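You operate a simulated robot arm through the tools that you are given. There is no shell and no other tool. Be economical: measure what you need, move in short steps, check, and stop when the job is done.

Carry out the task below with a simulated robot arm. There is one attempt and no reset: what you move stays moved.

TASK
Stand the yellow peg beside the globe lamp. It goes on the side that lies toward x +1.0, y +0.0 (a direction in the base frame), with about 3 cm between them.
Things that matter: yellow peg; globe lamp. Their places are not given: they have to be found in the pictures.

It is judged by the outcome, as a careful person would: the job done as asked, and still so three seconds after it is handed in. It fails if anything else is knocked over, pushed out of place, dropped, spilled or broken.

THE ROBOT
A 7-joint arm with a two-finger parallel gripper, fixed in place. Base frame: the origin is at the foot of the arm, x ahead of it, y to its left, z up; the work surface is at about z = 0. Lengths are in m, angles in rad, forces in N, time in s.
With the tool pointing down near the work surface it reaches from about 0.24 to 0.62 m from the base axis. Its first joint turns from -1.152 to 1.152 rad. Payload 2.6 kg.
Tool frame: the origin (TCP) lies between the finger pads and is the grasp point; the fingertips stand 0.03 m ahead of it; z points along the fingers, y is the line along which they close. The gripper opens to 0.094 m. The fingers are 0.028 m wide and 0.01 m thick; the gripper's body (0.05 by 0.096 m) begins 0.055 m behind the TCP.
Orientation is that of the tool frame in the base frame, as a unit quaternion [w, x, y, z]. With the fingers straight down and closing along the base's y, the tool's x points along the base's -x, its y along +y and its z along -z.

THE INTERFACE
- The arm moves only by the tool move_arm. Its argument "rows" is a list of rows, each a list of 5 numbers: the finger opening in m, from 0 to 0.094, then the shift along the tool's x, y, z in units of 150 mm (1.0 is 150 mm), then the turn about the tool's z in units of 60 degrees (1.0 is 60 degrees). In form: [[grip, dx, dy, dz, yaw], ...]. A call has 1 to 20 rows; each row is the pose to reach, as a shift and turn from the pose commanded when the call began, along the tool's axes at that moment. A call with a number of a shift or a turn outside -1 to 1 is refused whole. A row lasts 0.2 s, in which the tool goes at most 0.05 m and 0.15 rad; a call with a longer step from one row to the next is refused whole, and so is a gripper value outside its range. A pose out of reach is approached as far as the arm can. The call stops where the force on the tool passes 40 N (or 10 N more than at its start, if that is more) or the arm is blocked; 0.2 s more then pass. The fingers move at their own pace (about 0.072 m/s each) and stop on an object; they squeeze with about 36 N. The grip force told is the motor's: it shows also when the fingers shut on nothing. Time passes only in rows, and 0.2 s behind the last, so rows that repeat a pose let the fingers close. It gives the time, the measured TCP pose, the force on the tool (base axes), the opening and the grip force at its end, in the units of the frame above (readings bear some noise), and new pictures: "pictures" is both (left out), scene, wrist or none.
- Cameras (640 x 400 px; columns grow to the right, rows downward): "scene" is fixed at [0.0428, 0.4426, 0.5564]; the picture's right is [-0.67, -0.74, 0.00], its down [-0.47, 0.43, -0.77] and it looks along [0.57, -0.52, -0.64] (base axes); focal length 339 px, centre (320, 200). "wrist" rides on the gripper at [-0.037, 0, -0.058] in the tool frame; the picture's right is [0.00, -1.00, 0.00], its down [0.97, 0.00, -0.24] and it looks along [0.24, 0.00, 0.97] (tool axes); focal length 218 px, centre (320, 200).
- point_at(camera, pixels): for up to 12 pixels [column, row] of the newest picture of that camera ("zoom" is the newest enlarged one), the place [x, y, z] in the base frame of the surface seen there, good to about 0.002 m. No time passes.
- inspect(camera, box): a new picture of the part [left, top, right, bottom] of that camera's present view, enlarged. No time passes.
- sign_off(): hands the job in; it is judged then, once.

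Work in short steps. Measure before you move; look again where a grasp or a placing could have gone wrong, and mend it. You have 60 turns and 100 pictures in all, the two below and enlarged ones among them. Open the gripper and draw the arm clear of the work before you hand the job in, unless the task says otherwise; then end with one line.

The tools are called after "Emit:" by a JSON object that holds its "api" and its "payload". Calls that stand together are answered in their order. move_arm: Moves the arm, as the interface text tells. Its arguments: {"type":"object","properties":{"rows":{"type":"array","items":{"type":"array","items":{"type":"number"}}},"pictures":{"type":"string","enum":["both","scene","wrist","none"]}},"required":["rows"]} The other tools are called the same way: point_at (camera, pixels) gives the place of the surface under pixels of a picture; inspect (camera, box) takes an enlarged picture of a part of a camera's view; sign_off () hands the job in.

At the start:

```text
time_s: 0.0
tool_pos: [0.3317, 0.2252, 0.275]
tool_rot: [0.0, 0.0, 1.0, 0.0]
ft_force: [-0.3, -0.2, 0.3]
width: 0.094
grasp_force: 0.1
```

scene: 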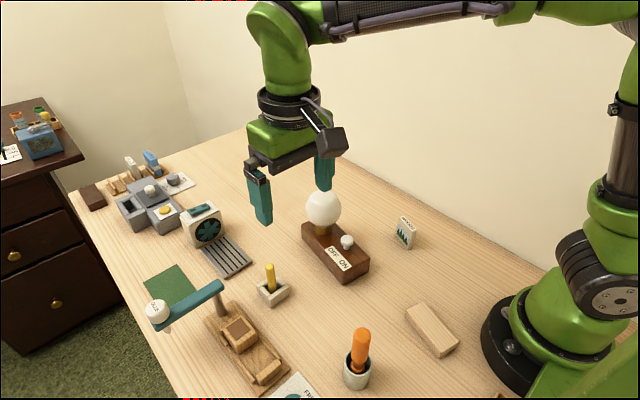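
wrist: 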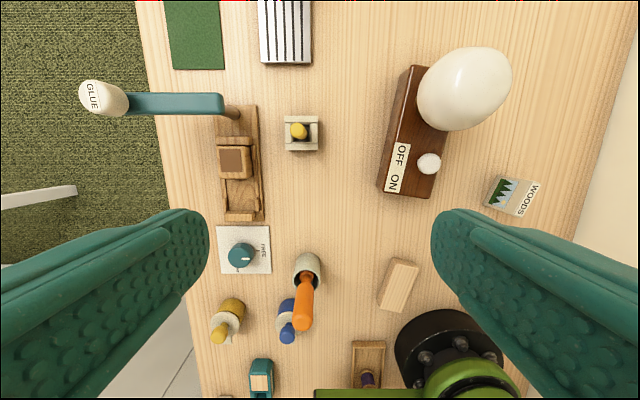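

The yellow peg seems to stand in a holder at scene (270,280), and the globe lamp is at (323,210). I'll enlarge both and measure.

Emit:
{"api": "inspect", "payload": {"camera": "scene", "box": [230, 180, 390, 310]}}

Emit:
{"api": "inspect", "payload": {"camera": "wrist", "box": [200, 80, 360, 180]}}

Emit:
{"api": "point_at", "payload": {"camera": "scene", "pixels": [[269, 266], [271, 285], [259, 290], [274, 304], [290, 290], [323, 210], [303, 225], [345, 281], [369, 262], [322, 232], [270, 320], [240, 275]]}}

Emit:
{"api": "point_at", "payload": {"camera": "wrist", "pixels": [[298, 130], [286, 117], [318, 117], [286, 150], [318, 150], [228, 310], [412, 68], [378, 188], [427, 196], [465, 85], [350, 60], [312, 60]]}}

```text
3.08 times, centred on (310, 245) of scene
```

zoom: 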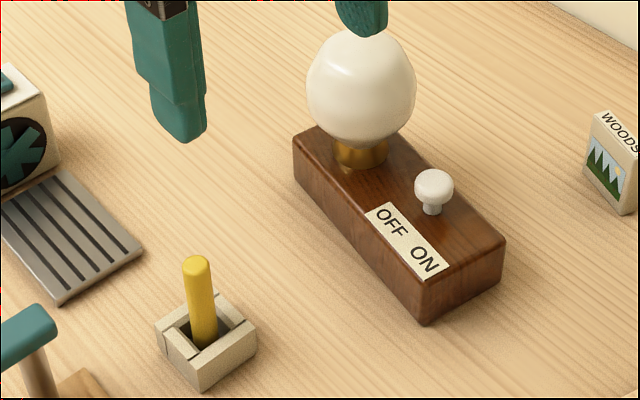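

```text
4.00 times, centred on (280, 130) of wrist
```

zoom: 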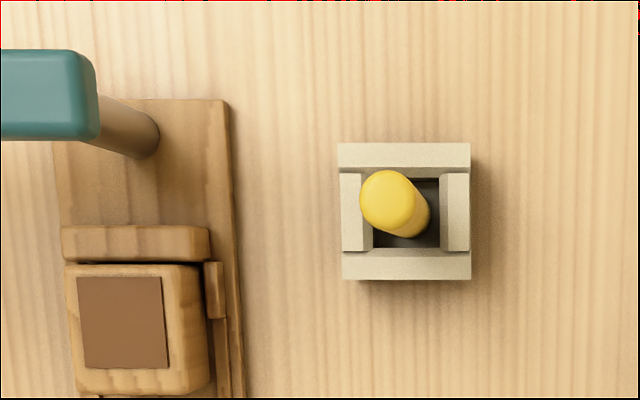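

```text
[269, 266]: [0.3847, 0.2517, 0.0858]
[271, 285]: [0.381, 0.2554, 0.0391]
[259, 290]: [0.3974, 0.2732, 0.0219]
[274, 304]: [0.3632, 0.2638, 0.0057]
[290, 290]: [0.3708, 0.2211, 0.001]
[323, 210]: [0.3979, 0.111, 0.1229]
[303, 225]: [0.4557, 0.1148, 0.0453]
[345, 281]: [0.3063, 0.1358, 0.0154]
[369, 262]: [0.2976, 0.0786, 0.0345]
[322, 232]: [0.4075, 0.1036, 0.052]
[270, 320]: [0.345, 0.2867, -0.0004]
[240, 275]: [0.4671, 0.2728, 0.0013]
```

```text
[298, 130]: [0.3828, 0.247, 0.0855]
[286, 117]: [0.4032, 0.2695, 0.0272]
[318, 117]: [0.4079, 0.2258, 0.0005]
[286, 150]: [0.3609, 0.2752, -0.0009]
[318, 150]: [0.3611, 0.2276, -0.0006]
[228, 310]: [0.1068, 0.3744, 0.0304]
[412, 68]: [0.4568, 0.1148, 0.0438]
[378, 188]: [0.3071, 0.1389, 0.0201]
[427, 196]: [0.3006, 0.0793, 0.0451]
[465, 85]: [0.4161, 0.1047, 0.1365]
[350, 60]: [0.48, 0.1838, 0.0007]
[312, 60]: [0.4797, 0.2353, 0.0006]
```

The peg stands upright in its socket with its top centre near (0.384, 0.250, 0.086). The rim is at z≈0.027. I'll go above it with a narrower opening and look, and also check the other yellow item.

Emit:
{"api": "inspect", "payload": {"camera": "wrist", "box": [190, 240, 350, 360]}}

Emit:
{"api": "move_arm", "payload": {"rows": [[0.06, -0.12, 0.06, 0.15, 0], [0.06, -0.24, 0.12, 0.3, 0], [0.06, -0.349, 0.172, 0.5, 0], [0.06, -0.349, 0.172, 0.5, 0]]}}

```text
3.33 times, centred on (270, 300) of wrist
```

zoom: 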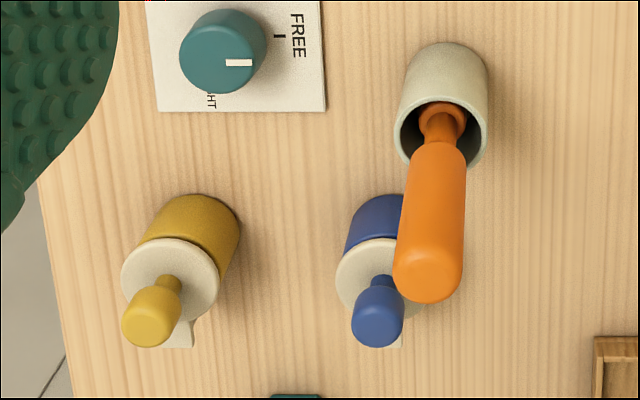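

```text
time_s: 1.0
tool_pos: [0.3837, 0.2502, 0.2012]
tool_rot: [0.0, 0.0, 1.0, 0.0]
ft_force: [-0.1, -0.7, 0.2]
width: 0.06
grasp_force: 0.0
```

scene: 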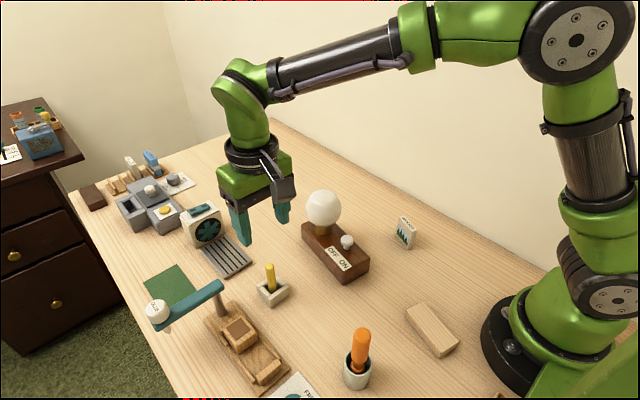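
wrist: 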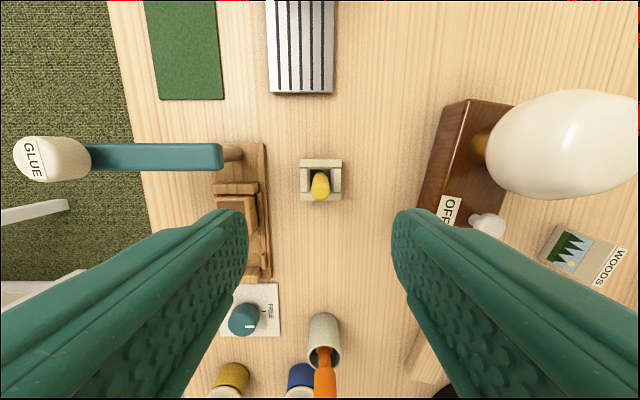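

The other yellow item is a knobbed bottle, so the peg is the one in the socket. I'll measure the peg, the glue post and the lamp end.

Emit:
{"api": "inspect", "payload": {"camera": "wrist", "box": [288, 150, 352, 210]}}

Emit:
{"api": "inspect", "payload": {"camera": "scene", "box": [246, 256, 302, 312]}}

Emit:
{"api": "point_at", "payload": {"camera": "wrist", "pixels": [[320, 188], [312, 188], [328, 188], [320, 174], [300, 160], [341, 160], [220, 155], [264, 200], [447, 104], [512, 106], [482, 80]]}}

Emit:
{"api": "point_at", "payload": {"camera": "scene", "pixels": [[269, 266], [269, 272], [270, 278], [271, 284], [303, 226], [308, 206], [323, 191], [341, 208]]}}

```text
6.67 times, centred on (320, 180) of wrist
```

zoom: 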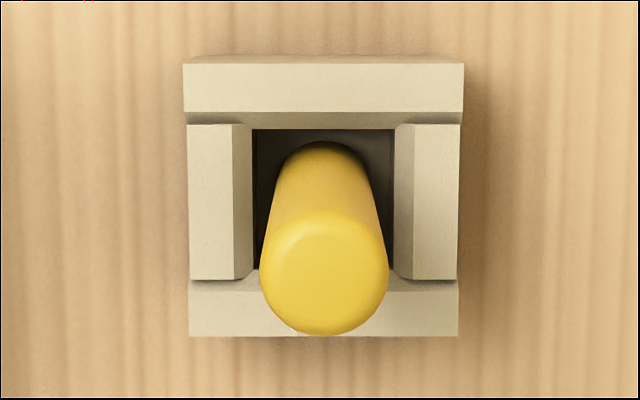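

```text
7.14 times, centred on (274, 284) of scene
```

zoom: 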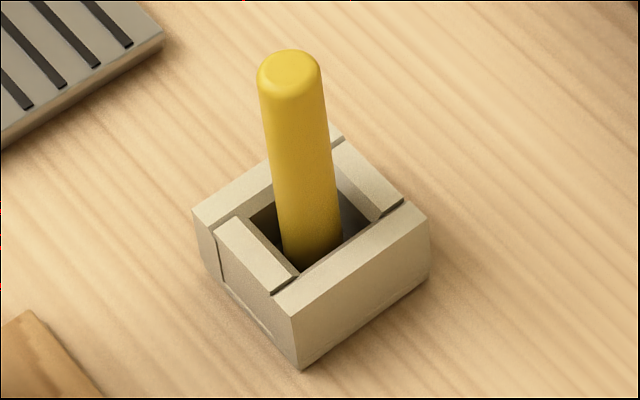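

```text
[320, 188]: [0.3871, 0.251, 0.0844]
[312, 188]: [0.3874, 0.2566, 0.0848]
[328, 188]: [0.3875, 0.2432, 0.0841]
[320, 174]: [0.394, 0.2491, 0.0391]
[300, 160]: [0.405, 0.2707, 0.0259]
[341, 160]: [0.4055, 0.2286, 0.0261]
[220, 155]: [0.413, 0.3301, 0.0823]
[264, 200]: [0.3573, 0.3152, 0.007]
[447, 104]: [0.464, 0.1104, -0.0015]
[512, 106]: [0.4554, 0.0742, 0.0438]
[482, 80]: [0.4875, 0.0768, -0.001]
```

```text
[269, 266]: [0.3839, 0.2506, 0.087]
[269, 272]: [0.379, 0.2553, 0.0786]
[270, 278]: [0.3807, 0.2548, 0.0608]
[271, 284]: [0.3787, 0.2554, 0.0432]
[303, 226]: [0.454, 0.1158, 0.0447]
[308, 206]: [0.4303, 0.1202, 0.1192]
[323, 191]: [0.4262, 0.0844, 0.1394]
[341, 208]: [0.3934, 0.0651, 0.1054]
```

The peg is about 16 mm thick and vertical, with its axis at (0.385, 0.250). I descend to TCP z≈0.062, with the tips just above the rim, and look before closing.

Emit:
{"api": "move_arm", "payload": {"rows": [[0.06, -0.01, 0, 0.25, 0], [0.06, -0.01, 0, 0.5, 0], [0.06, -0.01, 0, 0.75, 0], [0.06, -0.01, 0, 0.92, 0], [0.06, -0.01, 0, 0.92, 0]]}}

```text
time_s: 2.2
tool_pos: [0.3861, 0.2499, 0.0614]
tool_rot: [0.0, 0.0, 1.0, 0.0]
ft_force: [-1.0, -0.1, 0.6]
width: 0.0602
grasp_force: 0.0
```

scene: 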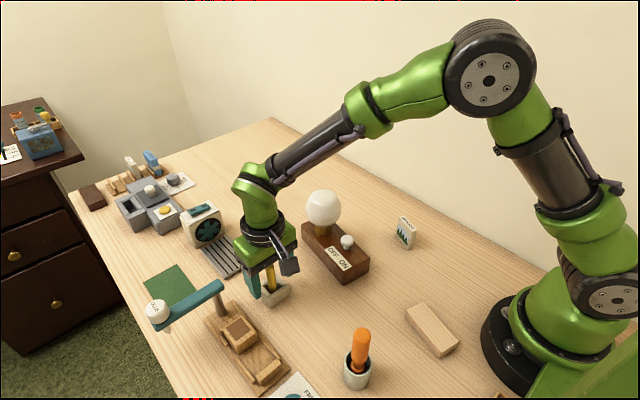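
wrist: 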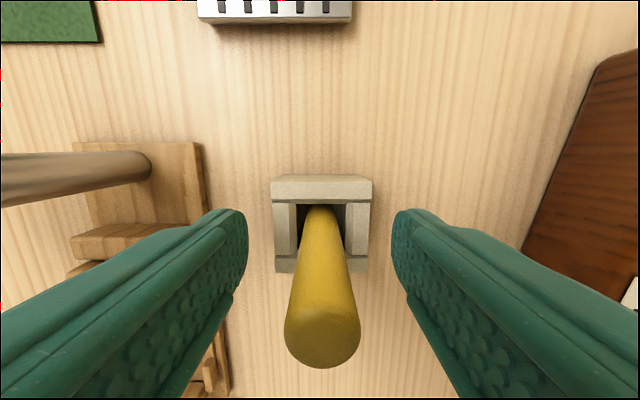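

The peg is centred between the fingers. I close on it.

Emit:
{"api": "move_arm", "payload": {"rows": [[0.03, 0, 0, 0, 0], [0.015, 0, 0, 0, 0], [0.008, 0, 0, 0, 0], [0.008, 0, 0, 0, 0], [0.008, 0, 0, 0, 0]], "pictures": "wrist"}}

```text
time_s: 3.4
tool_pos: [0.3851, 0.2504, 0.0621]
tool_rot: [0.0, 0.0, 1.0, 0.0]
ft_force: [0.4, -0.2, -1.2]
width: 0.0138
grasp_force: 35.6
```

wrist: 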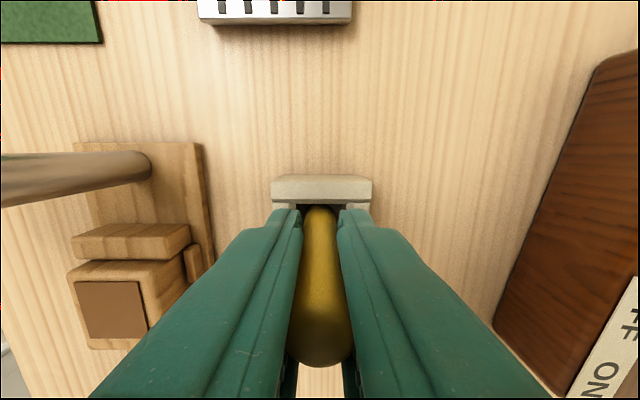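

It is gripped at 13.8 mm with 36 N. I lift it straight up.

Emit:
{"api": "move_arm", "payload": {"rows": [[0.008, 0, 0, -0.1, 0], [0.008, 0, 0, -0.25, 0], [0.008, 0, 0, -0.5, 0], [0.008, 0, 0, -0.75, 0], [0.008, 0, 0, -0.92, 0], [0.008, 0, 0, -0.92, 0]]}}

```text
time_s: 4.8
tool_pos: [0.3852, 0.251, 0.201]
tool_rot: [-0.001, 0.001, 1.0, 0.0]
ft_force: [-1.1, -0.1, 1.1]
width: 0.014
grasp_force: 36.2
```

scene: 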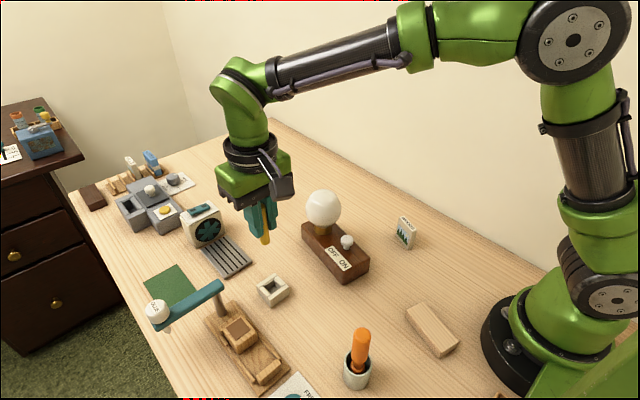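
wrist: 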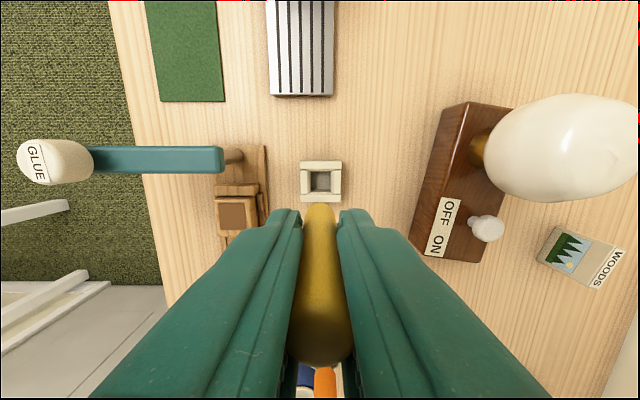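

The peg came out cleanly and the socket didn't move. I measure the peg's bottom, the socket floor and the lamp end.

Emit:
{"api": "inspect", "payload": {"camera": "scene", "box": [236, 190, 296, 250]}}

Emit:
{"api": "point_at", "payload": {"camera": "wrist", "pixels": [[320, 180], [314, 184], [326, 176], [500, 90], [470, 80]]}}

Emit:
{"api": "point_at", "payload": {"camera": "scene", "pixels": [[265, 243], [265, 240], [264, 235], [266, 242], [264, 212]]}}

```text
6.67 times, centred on (266, 220) of scene
```

zoom: 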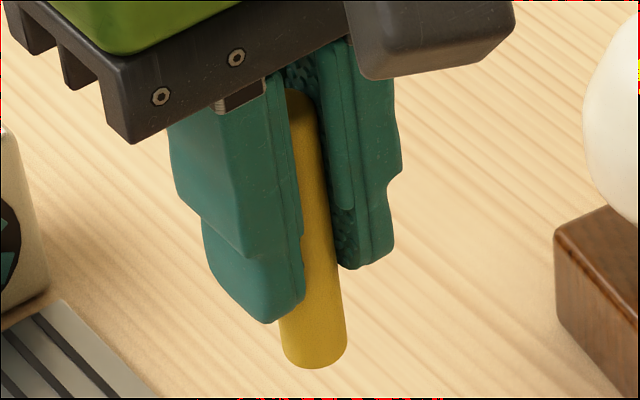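

```text
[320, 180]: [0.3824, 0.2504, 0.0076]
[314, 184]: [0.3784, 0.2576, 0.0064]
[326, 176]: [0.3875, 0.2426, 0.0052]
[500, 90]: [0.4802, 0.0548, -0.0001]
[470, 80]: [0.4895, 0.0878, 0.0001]
```

```text
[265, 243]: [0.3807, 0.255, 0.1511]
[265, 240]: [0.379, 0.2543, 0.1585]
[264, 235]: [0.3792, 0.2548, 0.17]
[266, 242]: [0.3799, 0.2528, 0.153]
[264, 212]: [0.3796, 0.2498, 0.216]
```

The socket floor is at z≈0.006, so the peg's bottom is about 0.056 below the TCP. I move out in x first, then part way in y, staying high, and then look at the target spot.

Emit:
{"api": "move_arm", "payload": {"rows": [[0.008, -0.2, 0, 0, 0], [0.008, -0.45, 0, 0, 0], [0.008, -0.72, 0, 0, 0], [0.008, -0.72, -0.25, 0, 0], [0.008, -0.72, -0.5, 0, 0], [0.008, -0.72, -0.75, 0, 0], [0.008, -0.72, -0.95, 0, 0], [0.008, -0.72, -0.95, 0, 0]]}}

```text
time_s: 6.6
tool_pos: [0.493, 0.1082, 0.201]
tool_rot: [0.001, 0.0, 1.0, 0.0]
ft_force: [-0.1, -0.4, 0.1]
width: 0.014
grasp_force: 35.9
```

scene: 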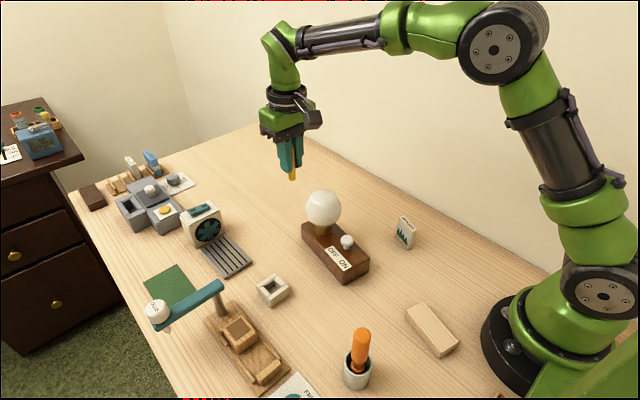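
wrist: 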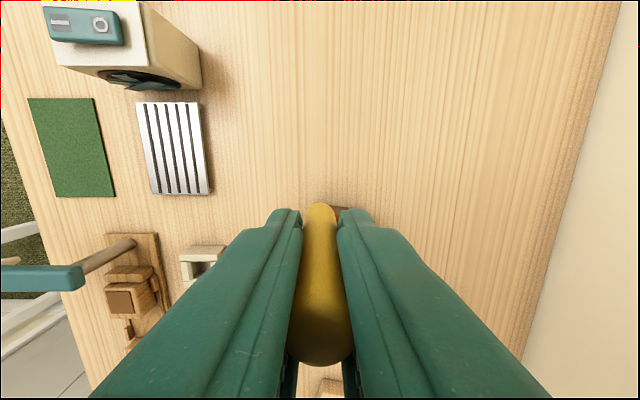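

The landing area is clear, and the lamp's end shows at wrist (340,209). I measure its top edge.

Emit:
{"api": "inspect", "payload": {"camera": "wrist", "box": [290, 195, 370, 235]}}

Emit:
{"api": "point_at", "payload": {"camera": "wrist", "pixels": [[338, 207], [342, 207], [346, 208], [340, 205], [345, 206], [349, 209]]}}

Emit:
{"api": "point_at", "payload": {"camera": "scene", "pixels": [[292, 178], [292, 174], [303, 226], [306, 222], [324, 203]]}}

```text
8.00 times, centred on (330, 215) of wrist
```

zoom: 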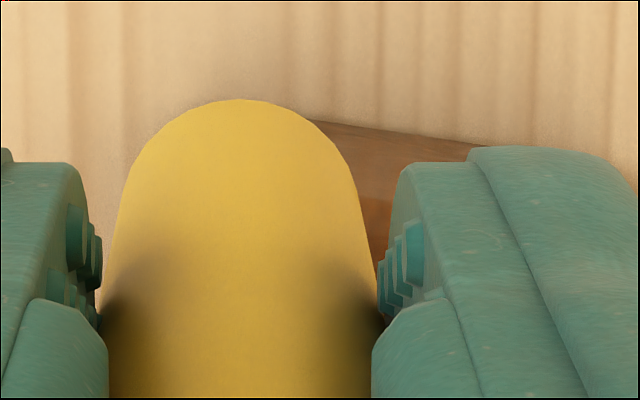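

```text
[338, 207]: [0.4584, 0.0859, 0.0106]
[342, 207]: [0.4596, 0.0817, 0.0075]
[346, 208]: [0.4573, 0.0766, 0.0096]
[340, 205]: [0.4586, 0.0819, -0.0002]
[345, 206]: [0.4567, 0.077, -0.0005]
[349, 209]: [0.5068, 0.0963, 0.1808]
```

```text
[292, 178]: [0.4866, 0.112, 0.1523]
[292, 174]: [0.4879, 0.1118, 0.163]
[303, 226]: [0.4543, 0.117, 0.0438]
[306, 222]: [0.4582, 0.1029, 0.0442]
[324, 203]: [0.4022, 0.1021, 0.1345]
```

The lamp's end face is at x≈0.458 near y=0.1, so the peg goes to x≈0.496, y≈0.098. I go down to about 1 cm above the table.

Emit:
{"api": "move_arm", "payload": {"rows": [[0.008, -0.02, -0.067, 0.1, 0], [0.008, -0.02, -0.067, 0.35, 0], [0.008, -0.02, -0.067, 0.6, 0], [0.008, -0.02, -0.067, 0.8, 0], [0.008, -0.02, -0.067, 0.9, 0], [0.008, -0.02, -0.067, 0.9, 0]]}}

```text
time_s: 8.0
tool_pos: [0.4959, 0.0977, 0.0652]
tool_rot: [0.0, 0.0, 1.0, -0.001]
ft_force: [0.6, 0.5, 0.3]
width: 0.0142
grasp_force: 36.0
```

scene: 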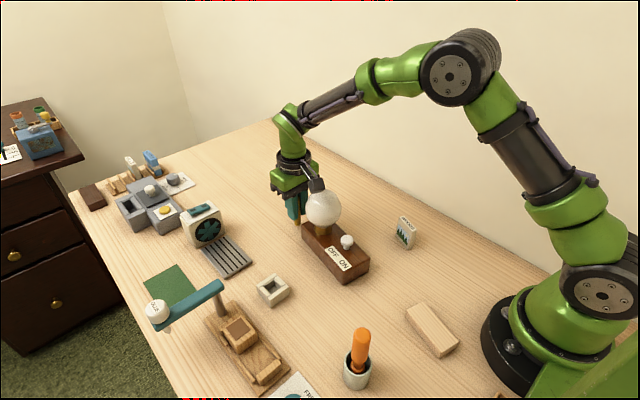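
wrist: 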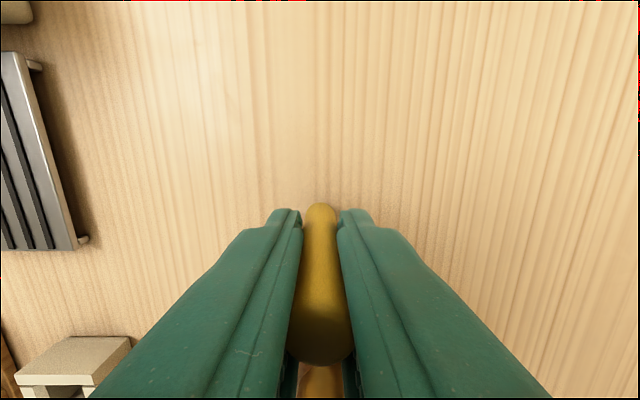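

Clear of the lamp with the peg about 9 mm up. I lower it in small steps and watch the force.

Emit:
{"api": "move_arm", "payload": {"rows": [[0.008, 0, 0, 0.02, 0], [0.008, 0, 0, 0.04, 0], [0.008, 0, 0, 0.055, 0], [0.008, 0, 0, 0.055, 0]], "pictures": "none"}}

Emit:
{"api": "inspect", "payload": {"camera": "scene", "box": [270, 180, 350, 250]}}

```text
time_s: 9.0
tool_pos: [0.4968, 0.0989, 0.057]
tool_rot: [0.0, 0.0, 1.0, 0.0]
ft_force: [0.1, 0.0, 0.2]
width: 0.0141
grasp_force: 36.0
```

```text
5.71 times, centred on (310, 215) of scene
```

zoom: 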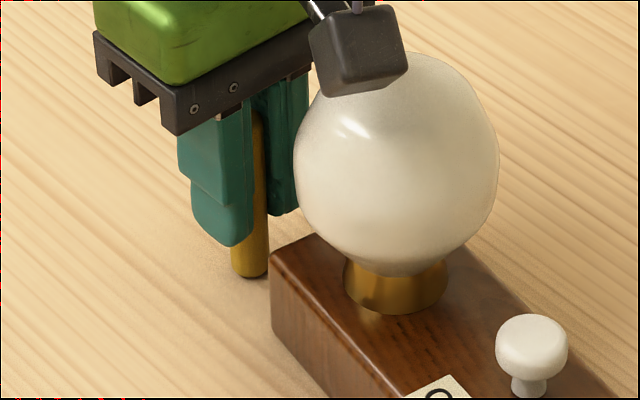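

No contact yet. A black box on the gripper appears close to the globe, so I check its clearance before going lower.

Emit:
{"api": "point_at", "payload": {"camera": "zoom", "pixels": [[345, 95], [400, 75], [375, 60], [325, 75], [430, 60], [415, 80], [350, 110], [253, 274], [253, 255], [258, 150]]}}

```text
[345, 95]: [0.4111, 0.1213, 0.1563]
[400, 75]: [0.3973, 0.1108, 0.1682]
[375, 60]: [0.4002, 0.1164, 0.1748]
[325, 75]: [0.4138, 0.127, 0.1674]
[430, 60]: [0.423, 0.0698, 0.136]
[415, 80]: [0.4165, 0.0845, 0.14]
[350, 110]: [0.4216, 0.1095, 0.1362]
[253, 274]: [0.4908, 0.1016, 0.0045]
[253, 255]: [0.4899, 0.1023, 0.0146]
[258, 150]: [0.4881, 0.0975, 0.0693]
```

The box's underside is at z≈0.156 and the globe's top is at ≈0.14, so lowering the last 1–2 mm is safe.

Emit:
{"api": "move_arm", "payload": {"rows": [[0.008, 0, 0, 0.003, 0], [0.008, 0, 0, 0.006, 0], [0.008, 0, 0, 0.006, 0]], "pictures": "none"}}

```text
time_s: 9.8
tool_pos: [0.4958, 0.0978, 0.0562]
tool_rot: [-0.001, 0.001, 1.0, 0.0]
ft_force: [-0.2, 0.3, -0.8]
width: 0.0141
grasp_force: 35.8
```

Emit:
{"api": "move_arm", "payload": {"rows": [[0.008, 0, 0, 0.003, 0], [0.008, 0, 0, 0.006, 0], [0.008, 0, 0, 0.006, 0]], "pictures": "none"}}

Emit:
{"api": "inspect", "payload": {"camera": "scene", "box": [290, 210, 320, 235]}}

```text
time_s: 10.6
tool_pos: [0.4963, 0.0984, 0.0559]
tool_rot: [0.0, 0.0, 1.0, 0.0]
ft_force: [-1.2, -0.6, 5.2]
width: 0.0137
grasp_force: 36.0
```

```text
16.00 times, centred on (305, 222) of scene
```

zoom: 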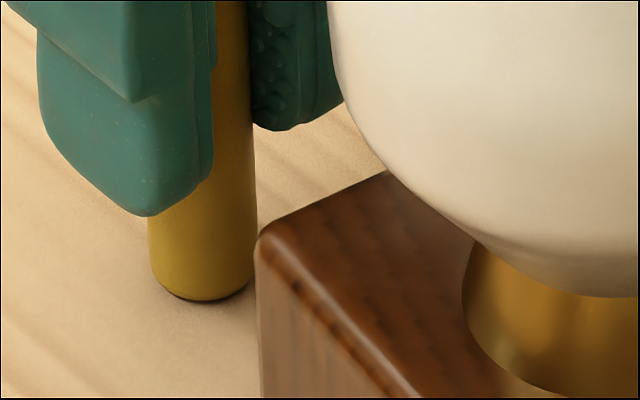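

There is contact at about 5 N and the peg stands on the table. I open the gripper slowly.

Emit:
{"api": "move_arm", "payload": {"rows": [[0.015, 0, 0, 0, 0], [0.018, 0, 0, 0, 0], [0.022, 0, 0, 0, 0], [0.03, 0, 0, 0, 0], [0.045, 0, 0, 0, 0], [0.06, 0, 0, 0, 0], [0.06, 0, 0, 0, 0]]}}

```text
time_s: 12.2
tool_pos: [0.4954, 0.0969, 0.056]
tool_rot: [0.001, 0.0, 1.0, -0.001]
ft_force: [-0.4, 0.2, 0.2]
width: 0.06
grasp_force: 0.1
```

scene: 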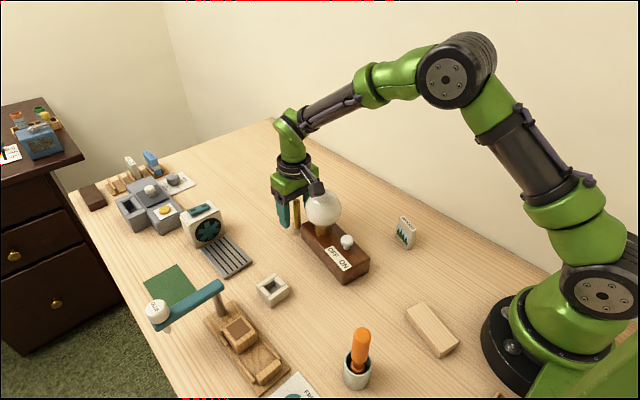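
wrist: 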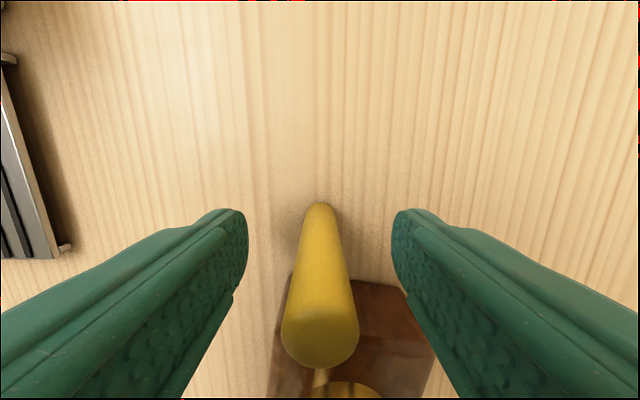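

The peg stands free. I draw the arm straight up.

Emit:
{"api": "move_arm", "payload": {"rows": [[0.06, 0, 0, -0.15, 0], [0.06, 0, 0, -0.4, 0], [0.06, 0, 0, -0.7, 0], [0.06, 0, 0, -1.0, 0], [0.06, 0, 0, -1.0, 0], [0.06, 0, 0, -1.0, 0]]}}

Emit:
{"api": "inspect", "payload": {"camera": "scene", "box": [270, 170, 350, 250]}}

Emit:
{"api": "point_at", "payload": {"camera": "zoom", "pixels": [[320, 200]]}}

```text
time_s: 13.6
tool_pos: [0.496, 0.098, 0.2067]
tool_rot: [0.0, 0.0, 1.0, 0.0]
ft_force: [-0.6, -0.1, 0.6]
width: 0.0601
grasp_force: 0.1
```

scene: 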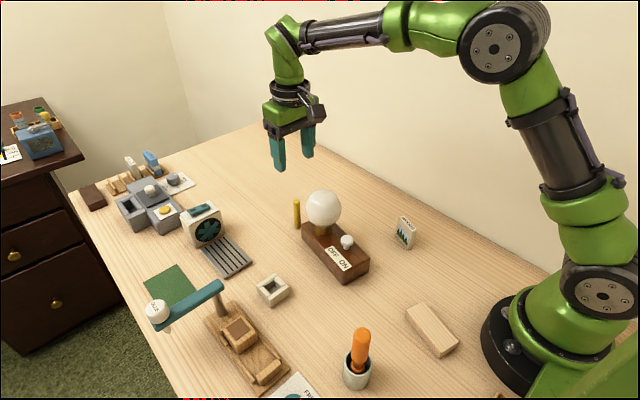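
wrist: 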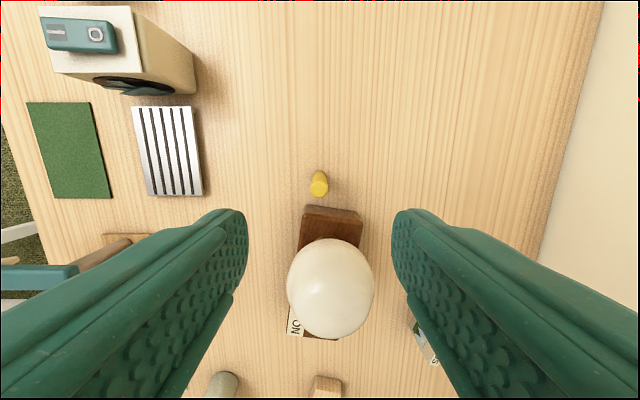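

```text
5.00 times, centred on (310, 210) of scene
```

zoom: 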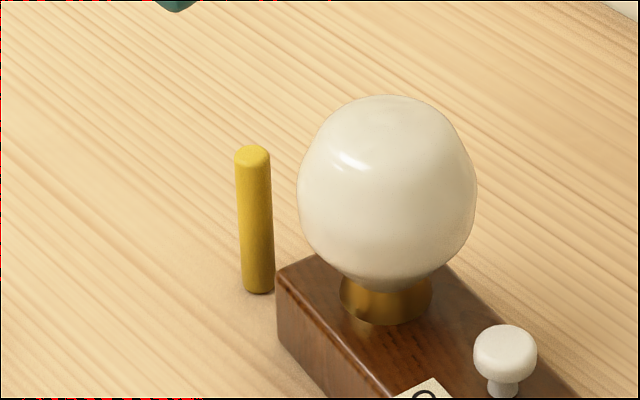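

```text
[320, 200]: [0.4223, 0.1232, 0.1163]
```

The peg stands upright. I check the gap to the lamp in the wrist view.

Emit:
{"api": "point_at", "payload": {"camera": "wrist", "pixels": [[319, 188], [318, 173], [305, 207], [318, 207], [340, 210], [361, 213], [319, 200]]}}

Emit:
{"api": "point_at", "payload": {"camera": "zoom", "pixels": [[252, 152], [256, 220], [258, 288], [278, 275], [315, 257], [300, 185]]}}

```text
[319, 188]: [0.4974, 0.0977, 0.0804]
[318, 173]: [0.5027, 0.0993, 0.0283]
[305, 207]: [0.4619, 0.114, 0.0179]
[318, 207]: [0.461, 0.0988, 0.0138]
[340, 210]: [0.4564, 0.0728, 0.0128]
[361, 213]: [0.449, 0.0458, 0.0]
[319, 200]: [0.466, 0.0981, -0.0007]
```

```text
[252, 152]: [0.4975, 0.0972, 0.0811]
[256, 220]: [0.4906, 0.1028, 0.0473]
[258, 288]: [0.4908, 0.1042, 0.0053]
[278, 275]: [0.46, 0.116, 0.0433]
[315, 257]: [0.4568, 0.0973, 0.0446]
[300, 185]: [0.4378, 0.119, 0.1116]
```

The peg's axis is at (0.496, 0.098), about 3.0 cm clear of the lamp's end. It is upright and nothing else moved, so I hand the job in.

Emit:
{"api": "sign_off", "payload": {}}

```text
The job is handed in.
```

The yellow peg stands upright on the lamp's +x side, about 3 cm from its base. The gripper is open and clear, and nothing else was moved.
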